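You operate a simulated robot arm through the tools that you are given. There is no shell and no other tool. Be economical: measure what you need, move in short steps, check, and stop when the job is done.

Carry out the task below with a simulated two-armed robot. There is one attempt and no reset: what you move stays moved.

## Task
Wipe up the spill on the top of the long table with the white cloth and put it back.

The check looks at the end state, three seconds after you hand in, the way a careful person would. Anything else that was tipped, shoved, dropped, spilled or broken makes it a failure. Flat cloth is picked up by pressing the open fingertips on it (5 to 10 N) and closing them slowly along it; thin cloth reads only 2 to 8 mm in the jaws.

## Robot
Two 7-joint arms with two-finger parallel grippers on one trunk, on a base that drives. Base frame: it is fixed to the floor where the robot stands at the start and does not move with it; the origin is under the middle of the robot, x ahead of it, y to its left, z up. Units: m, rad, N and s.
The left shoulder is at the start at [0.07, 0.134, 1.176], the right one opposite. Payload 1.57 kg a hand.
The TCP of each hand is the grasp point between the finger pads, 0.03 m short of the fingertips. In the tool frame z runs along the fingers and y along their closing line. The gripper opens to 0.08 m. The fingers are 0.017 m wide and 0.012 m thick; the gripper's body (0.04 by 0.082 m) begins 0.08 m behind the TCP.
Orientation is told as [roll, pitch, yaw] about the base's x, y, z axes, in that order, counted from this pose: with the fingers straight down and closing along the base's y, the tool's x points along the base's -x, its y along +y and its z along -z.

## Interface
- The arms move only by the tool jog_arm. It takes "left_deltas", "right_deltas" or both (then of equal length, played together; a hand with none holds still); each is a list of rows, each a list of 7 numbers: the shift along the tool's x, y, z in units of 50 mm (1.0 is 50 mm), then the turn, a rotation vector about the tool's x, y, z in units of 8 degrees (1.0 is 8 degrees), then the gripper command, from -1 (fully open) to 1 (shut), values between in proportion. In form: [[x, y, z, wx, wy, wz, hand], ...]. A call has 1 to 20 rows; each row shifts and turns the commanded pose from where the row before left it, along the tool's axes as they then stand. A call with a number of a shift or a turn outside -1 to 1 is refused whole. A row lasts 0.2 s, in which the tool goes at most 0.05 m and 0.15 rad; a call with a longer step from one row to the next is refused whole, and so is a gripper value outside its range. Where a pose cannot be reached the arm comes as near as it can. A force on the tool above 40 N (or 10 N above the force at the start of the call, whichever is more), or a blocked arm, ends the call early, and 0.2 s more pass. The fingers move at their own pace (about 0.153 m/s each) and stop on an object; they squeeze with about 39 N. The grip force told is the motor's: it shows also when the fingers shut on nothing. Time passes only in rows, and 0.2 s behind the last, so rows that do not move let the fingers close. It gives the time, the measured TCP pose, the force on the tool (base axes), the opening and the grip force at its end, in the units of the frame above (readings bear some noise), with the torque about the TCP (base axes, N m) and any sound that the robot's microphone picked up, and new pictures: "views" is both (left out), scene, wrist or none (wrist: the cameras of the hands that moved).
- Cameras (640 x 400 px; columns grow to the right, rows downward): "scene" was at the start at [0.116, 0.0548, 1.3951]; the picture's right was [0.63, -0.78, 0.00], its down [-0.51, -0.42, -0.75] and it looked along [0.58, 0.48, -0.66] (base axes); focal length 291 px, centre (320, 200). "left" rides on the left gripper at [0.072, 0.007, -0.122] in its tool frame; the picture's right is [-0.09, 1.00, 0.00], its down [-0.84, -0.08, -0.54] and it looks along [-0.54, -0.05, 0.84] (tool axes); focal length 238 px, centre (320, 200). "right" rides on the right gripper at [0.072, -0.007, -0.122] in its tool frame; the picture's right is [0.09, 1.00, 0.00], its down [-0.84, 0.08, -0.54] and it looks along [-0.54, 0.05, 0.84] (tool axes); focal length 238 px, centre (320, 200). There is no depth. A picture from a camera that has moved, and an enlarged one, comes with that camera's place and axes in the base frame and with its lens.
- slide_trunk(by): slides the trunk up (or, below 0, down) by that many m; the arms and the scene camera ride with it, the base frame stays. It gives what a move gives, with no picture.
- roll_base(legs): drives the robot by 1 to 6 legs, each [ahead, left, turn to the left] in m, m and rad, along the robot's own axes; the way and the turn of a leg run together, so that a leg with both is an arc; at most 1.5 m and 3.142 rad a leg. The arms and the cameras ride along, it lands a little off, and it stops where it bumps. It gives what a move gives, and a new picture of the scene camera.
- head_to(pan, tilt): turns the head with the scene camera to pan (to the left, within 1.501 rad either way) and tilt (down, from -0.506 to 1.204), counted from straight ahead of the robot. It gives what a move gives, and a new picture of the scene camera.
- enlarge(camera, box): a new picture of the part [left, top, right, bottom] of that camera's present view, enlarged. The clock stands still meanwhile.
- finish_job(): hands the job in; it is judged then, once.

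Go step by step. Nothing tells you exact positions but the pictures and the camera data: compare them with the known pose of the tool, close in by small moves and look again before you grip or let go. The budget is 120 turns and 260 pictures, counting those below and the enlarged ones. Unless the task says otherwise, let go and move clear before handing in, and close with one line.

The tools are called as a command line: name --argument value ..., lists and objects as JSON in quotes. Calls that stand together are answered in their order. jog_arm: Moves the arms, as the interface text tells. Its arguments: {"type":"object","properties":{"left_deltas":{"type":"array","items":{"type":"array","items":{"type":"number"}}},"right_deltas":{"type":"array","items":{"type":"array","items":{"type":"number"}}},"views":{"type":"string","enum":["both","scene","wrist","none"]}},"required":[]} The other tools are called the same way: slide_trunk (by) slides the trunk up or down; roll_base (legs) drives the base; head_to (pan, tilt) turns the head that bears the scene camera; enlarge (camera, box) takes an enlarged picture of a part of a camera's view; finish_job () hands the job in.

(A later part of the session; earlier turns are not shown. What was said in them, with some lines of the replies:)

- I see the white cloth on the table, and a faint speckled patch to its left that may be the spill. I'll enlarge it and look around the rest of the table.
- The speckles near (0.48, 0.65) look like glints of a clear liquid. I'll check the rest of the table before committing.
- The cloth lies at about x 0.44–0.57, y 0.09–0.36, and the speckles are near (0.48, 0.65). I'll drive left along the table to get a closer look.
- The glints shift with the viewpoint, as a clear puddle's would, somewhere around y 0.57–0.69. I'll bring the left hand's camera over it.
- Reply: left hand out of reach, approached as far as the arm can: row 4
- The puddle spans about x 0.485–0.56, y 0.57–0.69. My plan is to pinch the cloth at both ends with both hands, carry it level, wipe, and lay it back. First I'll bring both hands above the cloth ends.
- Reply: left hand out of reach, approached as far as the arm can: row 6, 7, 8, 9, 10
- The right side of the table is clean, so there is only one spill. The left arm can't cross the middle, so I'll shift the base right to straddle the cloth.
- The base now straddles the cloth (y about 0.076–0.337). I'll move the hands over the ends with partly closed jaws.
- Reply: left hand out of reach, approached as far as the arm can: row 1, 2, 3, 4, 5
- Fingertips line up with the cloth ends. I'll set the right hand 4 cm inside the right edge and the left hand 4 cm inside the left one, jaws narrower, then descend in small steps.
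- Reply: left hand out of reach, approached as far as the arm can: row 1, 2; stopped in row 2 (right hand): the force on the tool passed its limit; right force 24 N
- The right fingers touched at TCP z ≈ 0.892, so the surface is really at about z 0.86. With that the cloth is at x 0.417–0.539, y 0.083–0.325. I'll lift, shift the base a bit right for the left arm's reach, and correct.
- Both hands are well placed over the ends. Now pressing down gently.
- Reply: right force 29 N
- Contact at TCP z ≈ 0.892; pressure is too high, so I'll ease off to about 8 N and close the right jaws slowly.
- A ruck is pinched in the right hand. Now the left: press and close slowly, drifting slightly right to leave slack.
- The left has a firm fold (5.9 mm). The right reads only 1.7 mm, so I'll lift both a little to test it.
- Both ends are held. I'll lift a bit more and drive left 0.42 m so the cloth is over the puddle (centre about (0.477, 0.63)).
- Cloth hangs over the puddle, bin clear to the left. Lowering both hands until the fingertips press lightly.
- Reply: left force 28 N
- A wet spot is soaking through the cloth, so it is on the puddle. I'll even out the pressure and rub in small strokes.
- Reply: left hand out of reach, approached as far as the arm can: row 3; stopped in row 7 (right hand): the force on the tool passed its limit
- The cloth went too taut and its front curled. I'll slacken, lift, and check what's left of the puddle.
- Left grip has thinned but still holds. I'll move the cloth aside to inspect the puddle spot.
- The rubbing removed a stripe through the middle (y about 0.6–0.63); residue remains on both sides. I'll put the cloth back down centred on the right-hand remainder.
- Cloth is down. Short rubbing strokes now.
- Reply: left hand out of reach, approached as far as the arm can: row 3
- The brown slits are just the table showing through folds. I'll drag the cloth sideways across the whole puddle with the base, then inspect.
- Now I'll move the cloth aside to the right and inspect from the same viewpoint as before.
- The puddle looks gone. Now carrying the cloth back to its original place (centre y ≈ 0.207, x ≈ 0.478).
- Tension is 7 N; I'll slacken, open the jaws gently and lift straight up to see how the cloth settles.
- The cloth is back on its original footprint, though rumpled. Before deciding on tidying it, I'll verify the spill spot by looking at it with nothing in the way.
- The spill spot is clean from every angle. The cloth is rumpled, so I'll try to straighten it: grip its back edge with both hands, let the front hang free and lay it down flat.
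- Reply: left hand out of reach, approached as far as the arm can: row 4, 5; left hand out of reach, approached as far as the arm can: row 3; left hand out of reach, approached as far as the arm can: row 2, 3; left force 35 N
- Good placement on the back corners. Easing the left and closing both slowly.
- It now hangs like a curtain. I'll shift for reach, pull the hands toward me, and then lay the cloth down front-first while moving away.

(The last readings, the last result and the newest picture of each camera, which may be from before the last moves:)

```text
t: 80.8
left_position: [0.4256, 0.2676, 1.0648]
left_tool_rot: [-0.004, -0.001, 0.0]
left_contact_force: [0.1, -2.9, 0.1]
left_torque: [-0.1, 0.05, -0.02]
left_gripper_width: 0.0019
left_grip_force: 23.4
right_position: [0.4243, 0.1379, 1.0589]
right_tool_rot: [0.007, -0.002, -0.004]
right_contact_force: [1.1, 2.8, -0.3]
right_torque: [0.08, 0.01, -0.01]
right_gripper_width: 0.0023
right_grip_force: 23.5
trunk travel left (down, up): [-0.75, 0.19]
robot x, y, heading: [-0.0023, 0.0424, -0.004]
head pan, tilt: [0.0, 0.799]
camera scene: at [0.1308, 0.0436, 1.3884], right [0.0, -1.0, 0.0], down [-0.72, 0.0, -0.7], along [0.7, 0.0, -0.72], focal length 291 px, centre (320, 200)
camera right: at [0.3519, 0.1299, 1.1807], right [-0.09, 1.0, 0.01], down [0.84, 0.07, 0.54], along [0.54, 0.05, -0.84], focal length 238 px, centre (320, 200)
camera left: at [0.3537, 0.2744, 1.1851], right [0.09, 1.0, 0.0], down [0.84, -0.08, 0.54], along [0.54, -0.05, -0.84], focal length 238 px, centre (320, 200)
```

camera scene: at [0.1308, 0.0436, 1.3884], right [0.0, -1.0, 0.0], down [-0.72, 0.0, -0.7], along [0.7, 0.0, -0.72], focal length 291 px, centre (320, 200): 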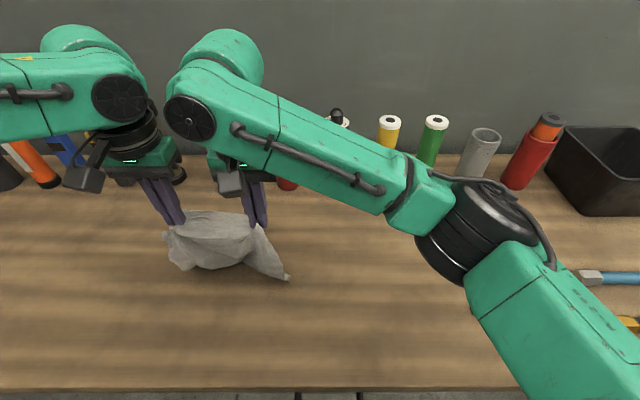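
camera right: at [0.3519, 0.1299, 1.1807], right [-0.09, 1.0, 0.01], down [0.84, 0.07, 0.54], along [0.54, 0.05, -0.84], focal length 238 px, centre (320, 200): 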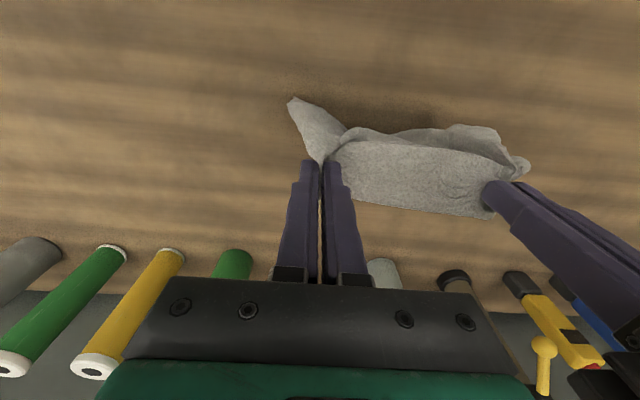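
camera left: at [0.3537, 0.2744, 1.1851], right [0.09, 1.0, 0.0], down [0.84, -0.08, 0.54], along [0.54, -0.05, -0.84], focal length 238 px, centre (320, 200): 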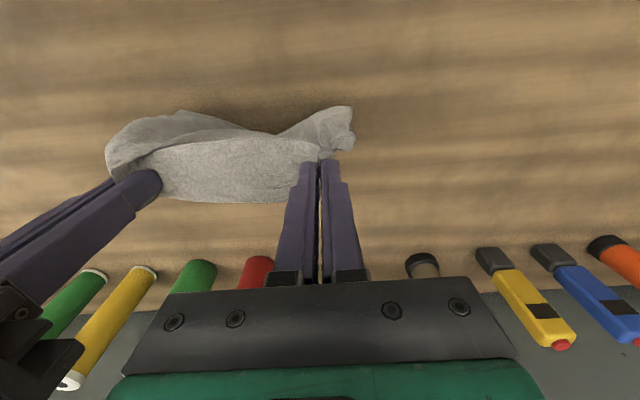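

jog_arm --left_deltas '[[0, 0, 0.3, 0, 0, 0, 1], [0, 0, 0.3, 0, 0, 0, 1], [0, 0, 0.3, 0, 0, 0, 1], [0, 0, 0.2, 0, 0, 0, 1], [-0.15, 0, 0.25, 0, 0, 0, 1], [-0.2, 0, 0.25, 0, 0, 0, 1], [-0.25, 0, 0.25, 0, 0, 0, 1], [-0.25, 0, 0.25, 0, 0, 0, 1], [-0.25, 0, 0.25, 0, 0, 0, 1], [-0.25, 0, 0.25, 0, 0, 0, 1], [-0.25, 0, 0.25, 0, 0, 0, 1], [-0.25, 0, 0.25, 0, 0, 0, 1], [0, 0, 0.15, 0, 0, 0, 1]]' --right_deltas '[[0, 0, 0.3, 0, 0, 0, 1], [0, 0, 0.3, 0, 0, 0, 1], [0, 0, 0.2, 0, 0, 0, 1], [0, 0, 0.2, 0, 0, 0, 1], [-0.15, 0, 0.25, 0, 0, 0, 1], [-0.2, 0, 0.25, 0, 0, 0, 1], [-0.25, 0, 0.25, 0, 0, 0, 1], [-0.25, 0, 0.25, 0, 0, 0, 1], [-0.25, 0, 0.25, 0, 0, 0, 1], [-0.25, 0, 0.25, 0, 0, 0, 1], [-0.25, 0, 0.25, 0, 0, 0, 1], [-0.25, 0, 0.25, 0, 0, 0, 1], [0, 0, 0.15, 0, 0, 0, 1]]'

```text
t: 83.6
left_position: [0.5183, 0.2682, 0.9014]
left_tool_rot: [-0.003, -0.004, 0.0]
left_contact_force: [0.2, -1.7, -0.6]
left_torque: [-0.05, -0.01, 0.0]
left_gripper_width: 0.002
left_grip_force: 23.6
right_position: [0.5173, 0.1388, 0.9022]
right_tool_rot: [0.007, -0.001, -0.004]
right_contact_force: [-0.2, 1.7, -0.1]
right_torque: [0.06, 0.02, -0.03]
right_gripper_width: 0.0023
right_grip_force: 24.2
trunk travel left (down, up): [-0.75, 0.19]
robot x, y, heading: [-0.0026, 0.0447, -0.002]
head pan, tilt: [0.0, 0.799]
camera scene: at [0.1303, 0.044, 1.3885], right [0.0, -1.0, 0.0], down [-0.72, 0.0, -0.7], along [0.7, 0.0, -0.72], focal length 291 px, centre (320, 200)
camera right: at [0.4445, 0.1306, 1.0239], right [-0.09, 1.0, 0.01], down [0.84, 0.07, 0.54], along [0.54, 0.05, -0.84], focal length 238 px, centre (320, 200)
camera left: at [0.4457, 0.2748, 1.023], right [0.09, 1.0, 0.0], down [0.84, -0.08, 0.54], along [0.54, -0.05, -0.84], focal length 238 px, centre (320, 200)
```

scene: 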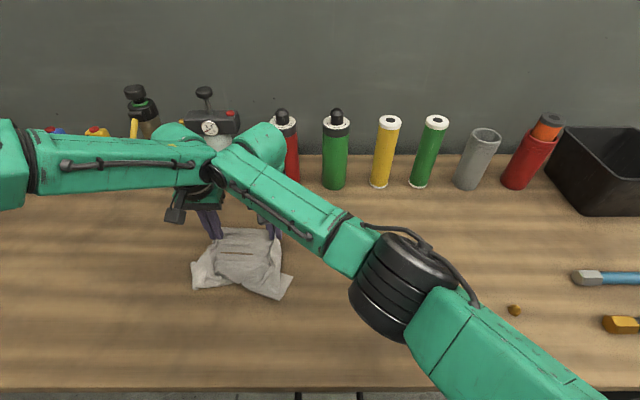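
right: 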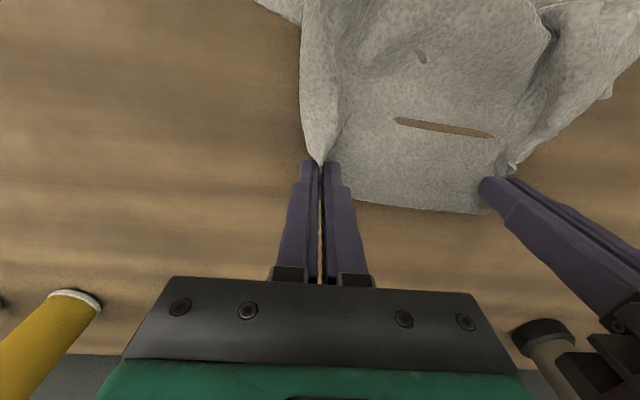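
left: 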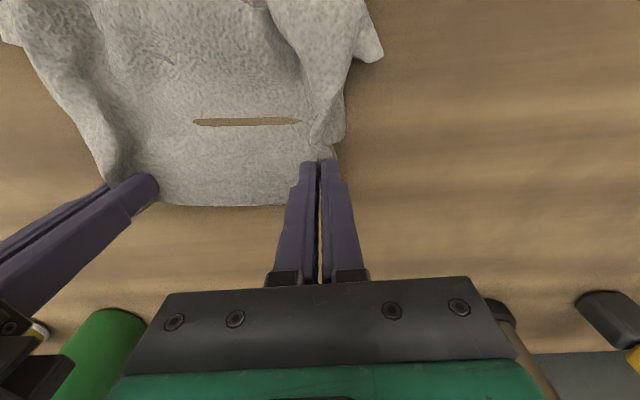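

Much flatter now. I'll slide another ~1.5 cm away to line up with the original front edge, set down, open and lift.

jog_arm --left_deltas '[[-0.12, 0, 0.06, 0, 0, 0, 1], [-0.12, 0, 0.06, 0, 0, 0, 1], [0, -0.05, 0, 0, 0, 0, 0.8], [0, 0, 0, 0, 0, 0, 0.6], [0, 0, 0, 0, 0, 0, 0.4], [0, 0, 0, 0, 0, 0, 0.4], [0, 0, -0.2, 0, 0, 0, 0.4], [0, 0, -0.4, 0, 0, 0, 0.4], [0, 0, -0.8, 0, 0, 0, 0.4], [0, 0, -0.8, 0, 0, 0, 0.4]]' --right_deltas '[[-0.12, 0, 0.06, 0, 0, 0, 1], [-0.12, 0, 0.06, 0, 0, 0, 1], [0, 0.05, 0, 0, 0, 0, 0.8], [0, 0, 0, 0, 0, 0, 0.6], [0, 0, 0, 0, 0, 0, 0.4], [0, 0, 0, 0, 0, 0, 0.4], [0, 0, -0.2, 0, 0, 0, 0.4], [0, 0, -0.4, 0, 0, 0, 0.4], [0, 0, -0.8, 0, 0, 0, 0.4], [0, 0, -0.8, 0, 0, 0, 0.4]]'

enlarge --camera "scene" --box '[150, 210, 330, 322]'

```text
t: 85.8
left_position: [0.5267, 0.2699, 1.0104]
left_tool_rot: [-0.007, -0.009, 0.005]
left_contact_force: [-0.1, -0.8, 0.6]
left_torque: [0.02, 0.0, -0.02]
left_gripper_width: 0.0239
left_grip_force: 0.0
left hand out of reach, approached as far as the arm can: row 2
right_position: [0.5239, 0.1395, 1.0031]
right_tool_rot: [0.003, 0.003, -0.015]
right_contact_force: [-0.6, -0.3, -0.3]
right_torque: [-0.01, -0.02, 0.0]
right_gripper_width: 0.0238
right_grip_force: 0.0
right hand out of reach, approached as far as the arm can: row 2, 3
trunk travel left (down, up): [-0.75, 0.19]
robot x, y, heading: [0.0007, 0.0419, -0.003]
head pan, tilt: [0.0, 0.799]
camera scene: at [0.1287, 0.044, 1.3885], right [0.0, -1.0, 0.0], down [-0.72, 0.0, -0.7], along [0.7, 0.0, -0.72], focal length 291 px, centre (320, 200)
camera right: at [0.4517, 0.1327, 1.1263], right [-0.08, 1.0, 0.0], down [0.84, 0.06, 0.54], along [0.54, 0.04, -0.84], focal length 238 px, centre (320, 200)
camera left: at [0.4531, 0.2752, 1.1323], right [0.09, 1.0, -0.01], down [0.83, -0.07, 0.55], along [0.55, -0.05, -0.84], focal length 238 px, centre (320, 200)
```

scene: 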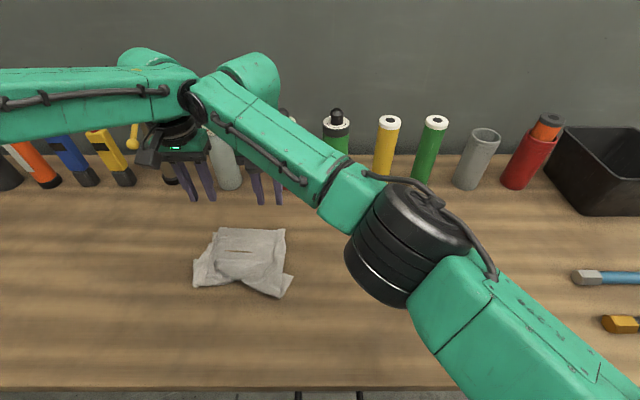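
right: 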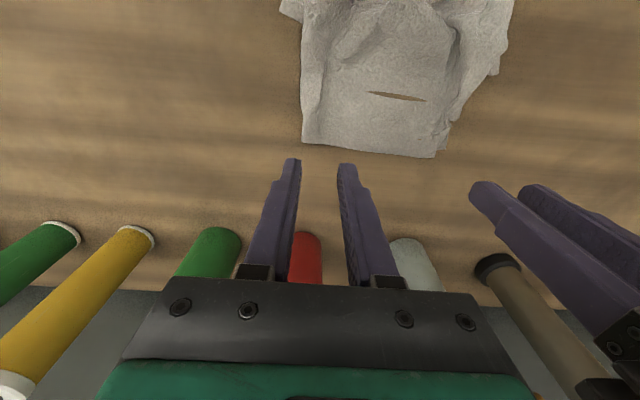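
left: 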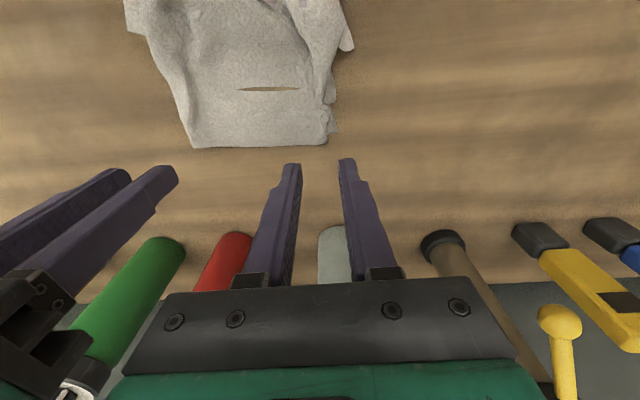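

```text
3.56 times, centred on (240, 266) of scene
camera zoom: at [0.1287, 0.044, 1.3885], right [0.0, -1.0, 0.0], down [-0.72, 0.0, -0.7], along [0.7, 0.0, -0.72], focal length 1034 px, centre (604, -35)
```

zoom: 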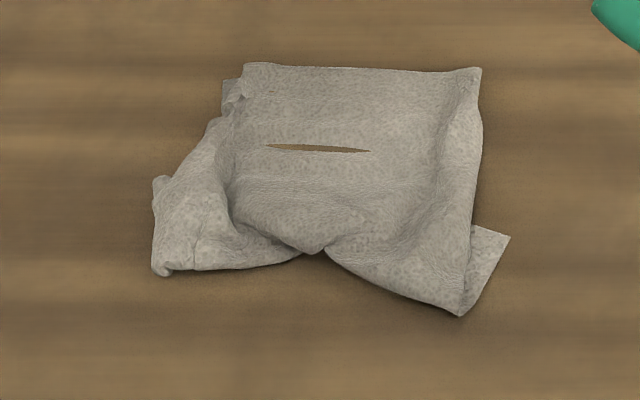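

The cloth is unfolded and centred on its old spot, just gathered at the ends. I'll smooth it by pressing the fingertips lightly and sliding the two ends outward.

jog_arm --left_deltas '[[0.65, 0, 0.2, 0, 0, 0, 0.4], [0.65, 0, 0.4, 0, 0, 0, 0.4], [0.64, 0, 0.6, 0, 0, 0, 0.4], [0, 0, 0.6, 0, 0, 0, 0.4], [0, 0, 0.3, 0, 0, 0, 0.4], [0, 0, 0.25, 0, 0, 0, 0.4], [0, 0, 0.05, 0, 0, 0, 0.4]]' --right_deltas '[[0.73, 0, 0.2, 0, 0, 0, 0.4], [0.73, 0, 0.4, 0, 0, 0, 0.4], [0.72, 0, 0.6, 0, 0, 0, 0.4], [0, 0, 0.5, 0, 0, 0, 0.4], [0, 0, 0.3, 0, 0, 0, 0.4], [0, 0, 0.2, 0, 0, 0, 0.4], [0, 0, 0.05, 0, 0, 0, 0.4]]'

```text
t: 87.4
left_position: [0.4278, 0.2657, 0.8917]
left_tool_rot: [-0.002, -0.012, -0.001]
left_contact_force: [0.4, 1.3, 31.5]
left_torque: [0.52, 0.06, -0.01]
left_gripper_width: 0.0227
left_grip_force: 0.1
right_position: [0.4111, 0.1433, 0.8941]
right_tool_rot: [0.01, -0.006, -0.004]
right_contact_force: [0.3, -0.6, -0.1]
right_torque: [0.03, 0.03, 0.04]
right_gripper_width: 0.0237
right_grip_force: 0.0
trunk travel left (down, up): [-0.75, 0.19]
robot x, y, heading: [0.0009, 0.0435, -0.002]
head pan, tilt: [0.0, 0.799]
camera scene: at [0.126, 0.0412, 1.3895], right [0.0, -1.0, 0.0], down [-0.71, 0.0, -0.7], along [0.7, 0.0, -0.71], focal length 291 px, centre (320, 200)
camera right: at [0.3389, 0.1353, 1.016], right [-0.09, 1.0, 0.01], down [0.83, 0.07, 0.55], along [0.54, 0.05, -0.84], focal length 238 px, centre (320, 200)
camera left: at [0.3553, 0.2714, 1.0128], right [0.09, 1.0, 0.0], down [0.83, -0.08, 0.55], along [0.55, -0.05, -0.83], focal length 238 px, centre (320, 200)
```

scene: 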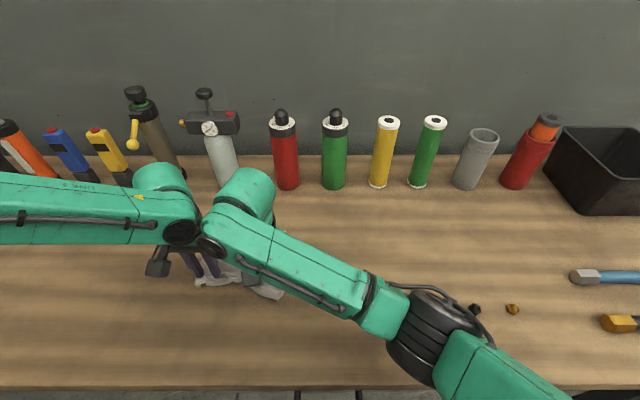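
right: 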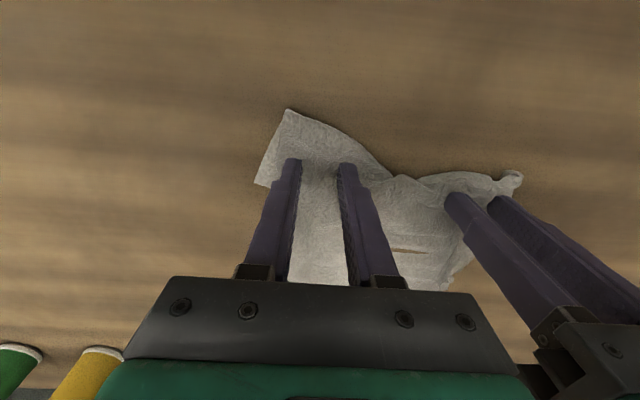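
left: 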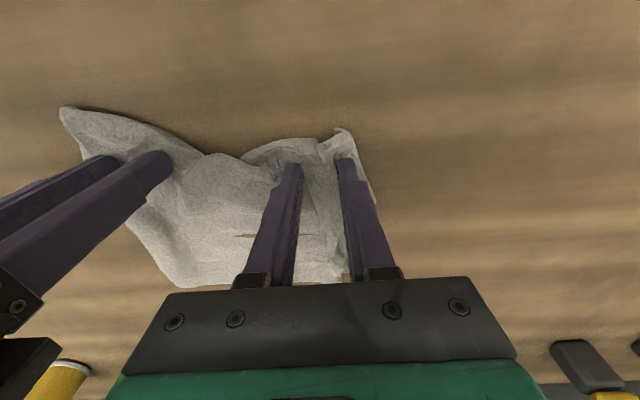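

Fingers are on the gathered front parts. I'll balance the pressure and slide outward about 4 cm each, then lift.

jog_arm --left_deltas '[[0, 0, -0.14, 0, 0, 0, 0.4], [0, 0.15, 0, 0, 0, 0, 0.4], [0, 0.15, 0, 0, 0, 0, 0.4], [0, 0.15, 0, 0, 0, 0, 0.4], [0, 0.15, 0, 0, 0, 0, 0.4], [0, 0.15, 0, 0, 0, 0, 0.4], [0, 0, -0.4, 0, 0, 0, 0.4], [0, 0, -0.8, 0, 0, 0, 0.4], [-0.3, 0, -0.9, 0, 0, 0, 0.4], [-0.5, 0, -0.6, 0, 0, 0, 0.4], [-0.8, 0, 0, 0, 0, 0, 0.4]]' --right_deltas '[[0, 0, 0.12, 0, 0, 0, 0.4], [0, -0.15, 0, 0, 0, 0, 0.4], [0, -0.15, 0, 0, 0, 0, 0.4], [0, -0.15, 0, 0, 0, 0, 0.4], [0, -0.15, 0, 0, 0, 0, 0.4], [0, -0.15, 0, 0, 0, 0, 0.4], [0, 0, -0.4, 0, 0, 0, 0.4], [0, 0, -0.8, 0, 0, 0, 0.4], [-0.3, 0, -0.9, 0, 0, 0, 0.4], [-0.5, 0, -0.6, 0, 0, 0, 0.4], [-0.8, 0, 0, 0, 0, 0, 0.4]]'

enlarge --camera "scene" --box '[150, 210, 330, 322]'

```text
t: 88.1
left_position: [0.4271, 0.2788, 0.8934]
left_tool_rot: [-0.002, -0.001, 0.003]
left_contact_force: [-0.5, -0.6, -1.2]
left_torque: [-0.01, 0.02, -0.01]
left_gripper_width: 0.0238
left_grip_force: 0.0
right_position: [0.4143, 0.1383, 0.8921]
right_tool_rot: [0.022, -0.013, 0.001]
right_contact_force: [-2.8, 2.4, 15.0]
right_torque: [-0.21, 0.16, -0.1]
right_gripper_width: 0.0215
right_grip_force: 0.1
trunk travel left (down, up): [-0.75, 0.19]
robot x, y, heading: [0.0043, 0.0434, 0.001]
head pan, tilt: [0.0, 0.799]
stopped in row 3 (right hand): the force on the tool passed its limit (the readings are from after the stop); the commanded pose is now the measured one
camera scene: at [0.1286, 0.0444, 1.3883], right [0.0, -1.0, 0.0], down [-0.72, 0.0, -0.7], along [0.7, 0.0, -0.72], focal length 291 px, centre (320, 200)
camera right: at [0.3404, 0.1295, 1.0126], right [-0.09, 1.0, 0.02], down [0.83, 0.07, 0.56], along [0.55, 0.07, -0.83], focal length 238 px, centre (320, 200)
camera left: at [0.3552, 0.2848, 1.0155], right [0.09, 1.0, 0.0], down [0.84, -0.07, 0.54], along [0.54, -0.05, -0.84], focal length 238 px, centre (320, 200)
```

scene: 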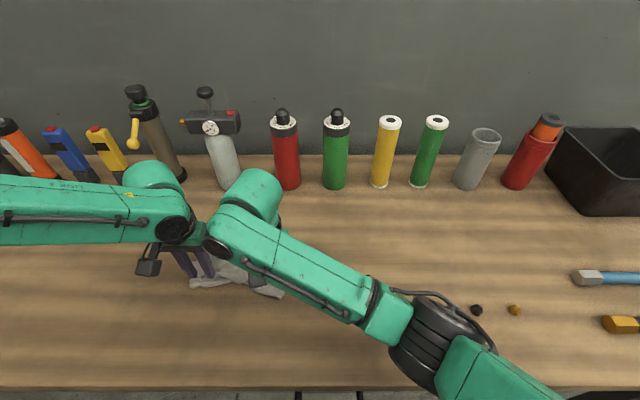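
right: 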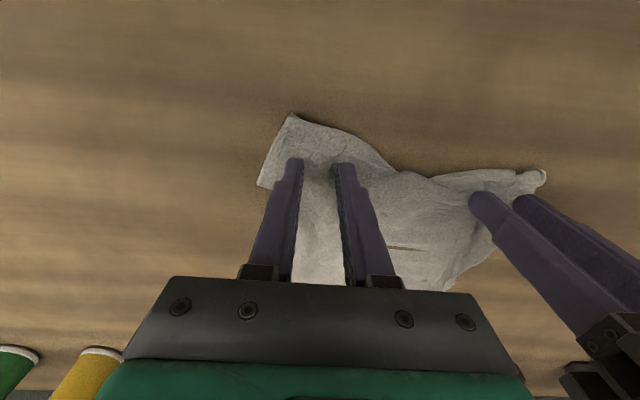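
left: 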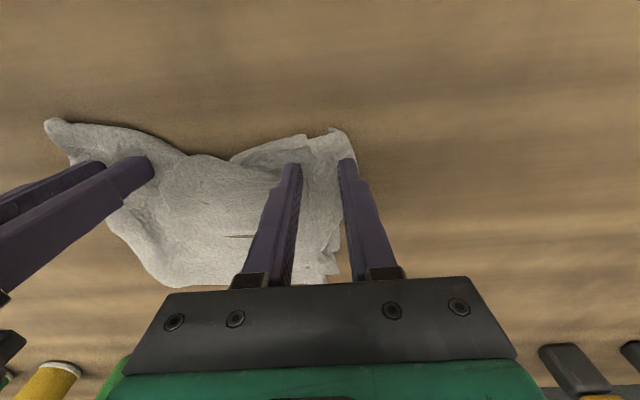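

```text
3.56 times, centred on (240, 266) of scene
camera zoom: at [0.1286, 0.0444, 1.3883], right [0.0, -1.0, 0.0], down [-0.72, 0.0, -0.7], along [0.7, 0.0, -0.72], focal length 1034 px, centre (604, -35)
```

zoom: 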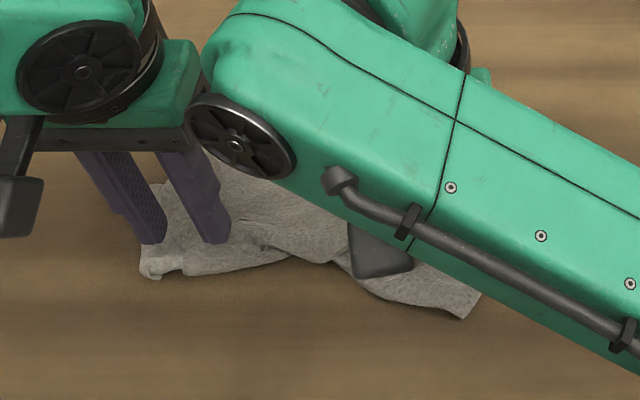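

jog_arm --left_deltas '[[0, 0, 0.06, 0, 0, 0, 0.4], [0, 0.1, 0, 0, 0, 0, 0.4], [0, 0.1, 0, 0, 0, 0, 0.4], [0, 0.1, 0, 0, 0, 0, 0.4], [0, 0.1, 0, 0, 0, 0, 0.4], [0, 0, -0.4, 0, 0, 0, 0.4], [0, 0, -0.8, 0, 0, 0, 0.4], [-0.3, 0, -0.9, 0, 0, 0, 0.4], [-0.5, 0, -0.6, 0, 0, 0, 0.4], [-0.8, 0, 0, 0, 0, 0, 0.4]]' --right_deltas '[[0, 0, -0.06, -0.1, 0, 0, 0.4], [0, -0.1, 0, 0, 0, 0, 0.4], [0, -0.1, 0, 0, 0, 0, 0.4], [0, -0.1, 0, 0, 0, 0, 0.4], [0, -0.1, 0, 0, 0, 0, 0.4], [0, 0, -0.4, 0, 0, 0, 0.4], [0, 0, -0.8, 0, 0, 0, 0.4], [-0.3, 0, -0.9, 0, 0, 0, 0.4], [-0.5, 0, -0.6, 0, 0, 0, 0.4], [-0.8, 0, 0, 0, 0, 0, 0.4]]'

enlarge --camera "scene" --box '[150, 210, 330, 322]'

```text
t: 90.3
left_position: [0.5134, 0.297, 1.0247]
left_tool_rot: [-0.005, 0.006, -0.001]
left_contact_force: [0.0, 0.6, -0.4]
left_torque: [0.01, 0.04, -0.02]
left_gripper_width: 0.0239
left_grip_force: 0.0
right_position: [0.4975, 0.1124, 1.0273]
right_tool_rot: [0.032, -0.008, 0.001]
right_contact_force: [-0.1, 1.0, -0.8]
right_torque: [0.01, 0.07, 0.01]
right_gripper_width: 0.0244
right_grip_force: 0.0
trunk travel left (down, up): [-0.75, 0.19]
robot x, y, heading: [-0.001, 0.0422, -0.006]
head pan, tilt: [0.0, 0.799]
camera scene: at [0.1347, 0.0442, 1.3879], right [0.0, -1.0, 0.0], down [-0.72, 0.0, -0.69], along [0.69, 0.0, -0.72], focal length 291 px, centre (320, 200)
camera right: at [0.425, 0.1019, 1.1474], right [-0.09, 1.0, 0.03], down [0.83, 0.06, 0.55], along [0.55, 0.08, -0.83], focal length 238 px, centre (320, 200)
camera left: at [0.4414, 0.3036, 1.1468], right [0.09, 1.0, 0.0], down [0.84, -0.07, 0.54], along [0.54, -0.05, -0.84], focal length 238 px, centre (320, 200)
```

scene: 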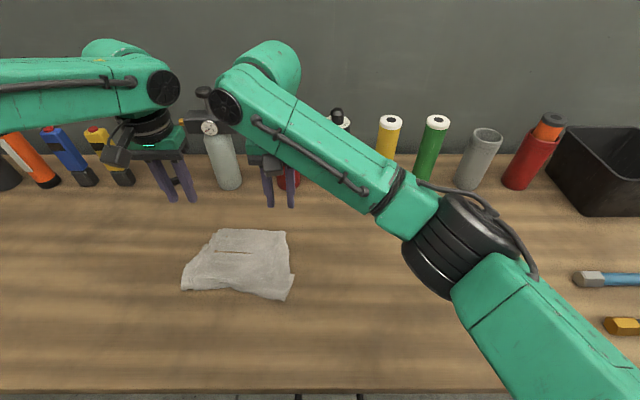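
right: 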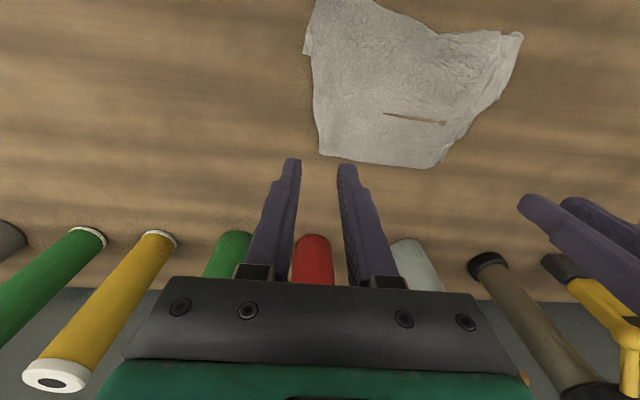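
left: 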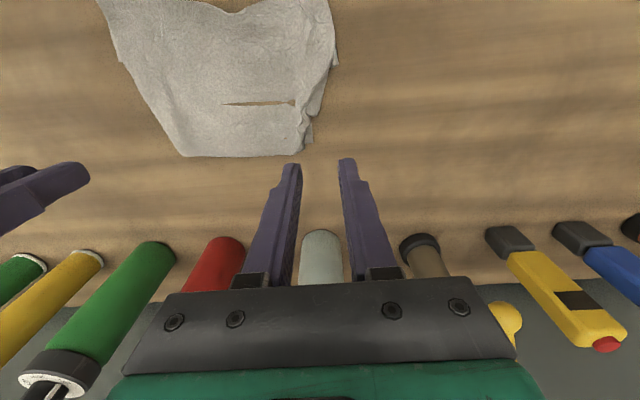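

```text
3.56 times, centred on (240, 266) of scene
camera zoom: at [0.1347, 0.0442, 1.3879], right [0.0, -1.0, 0.0], down [-0.72, 0.0, -0.69], along [0.69, 0.0, -0.72], focal length 1034 px, centre (604, -35)
```

zoom: 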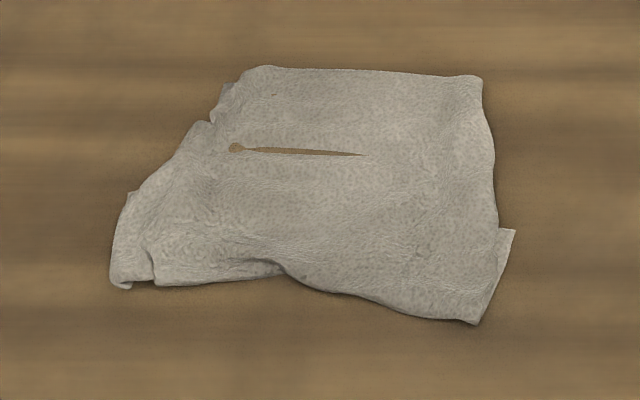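

The cloth now lies nearly flat on its original place (centre about (0.47, 0.205)), the table is clean, and nothing else has moved. I'll raise the hands clear and take a final look.

jog_arm --left_deltas '[[0, 0, -0.6, 0, 0, 0, 0], [0.2, 0, -0.6, 0, 0, 0, -1], [0.2, 0, -0.5, 0, 0, 0, -1]]' --right_deltas '[[0, 0, -0.6, 0, 0, 0, 0], [0.2, 0, -0.6, 0, 0, 0, -1], [0.2, 0, -0.5, 0, 0, 0, -1]]' --views "scene"

head_to --pan 0.7 --tilt 0.72

```text
t: 91.1
left_position: [0.487, 0.3, 1.1113]
left_tool_rot: [-0.004, 0.002, 0.001]
left_contact_force: [0.7, 0.4, 0.6]
left_torque: [0.01, -0.02, 0.0]
left_gripper_width: 0.08
left_grip_force: 0.1
right_position: [0.472, 0.1091, 1.1155]
right_tool_rot: [0.029, -0.012, 0.001]
right_contact_force: [0.5, 0.4, 0.5]
right_torque: [0.0, -0.08, 0.03]
right_gripper_width: 0.08
right_grip_force: 0.2
trunk travel left (down, up): [-0.75, 0.19]
robot x, y, heading: [0.0015, 0.046, -0.003]
head pan, tilt: [0.0, 0.799]
camera scene: at [0.1283, 0.044, 1.3886], right [0.0, -1.0, 0.0], down [-0.72, 0.0, -0.7], along [0.7, 0.0, -0.72], focal length 291 px, centre (320, 200)
```

scene: 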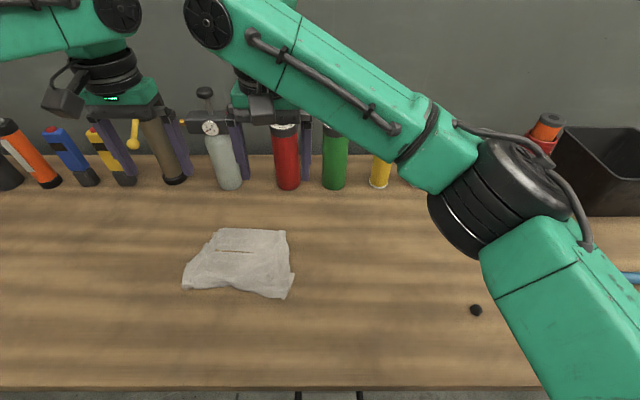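

```text
t: 92.2
left_position: [0.4883, 0.2977, 1.1097]
left_tool_rot: [-0.003, 0.002, 0.002]
left_contact_force: [-0.5, 0.4, 0.3]
left_torque: [0.0, 0.01, 0.01]
left_gripper_width: 0.08
left_grip_force: 0.1
right_position: [0.4735, 0.111, 1.1132]
right_tool_rot: [0.03, -0.011, 0.002]
right_contact_force: [-0.3, 0.5, 0.3]
right_torque: [-0.02, -0.02, 0.0]
right_gripper_width: 0.0797
right_grip_force: 0.1
trunk travel left (down, up): [-0.75, 0.19]
robot x, y, heading: [-0.002, 0.0434, -0.003]
head pan, tilt: [0.7, 0.721]
camera scene: at [0.1143, 0.0983, 1.3949], right [0.64, -0.77, 0.0], down [-0.51, -0.42, -0.75], along [0.58, 0.48, -0.66], focal length 291 px, centre (320, 200)
```

scene: 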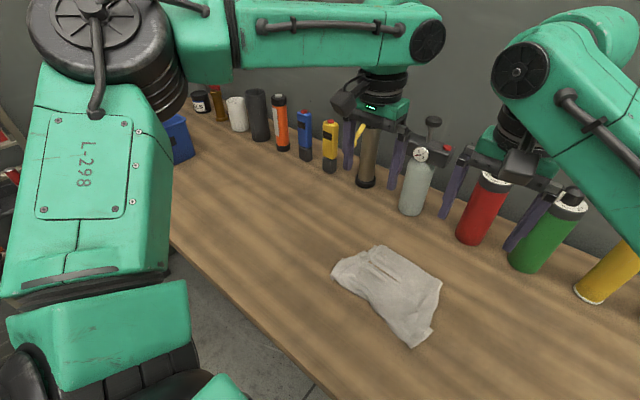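

Everything is in order: the spill is gone, the cloth is back in its place, and the hands are open and clear. Handing in.

finish_job

```text
The job is handed in.
```

I wiped up the spill and put the white cloth back where it was on the long table. It lies nearly flat with a few creases, and nothing else on the table was disturbed.
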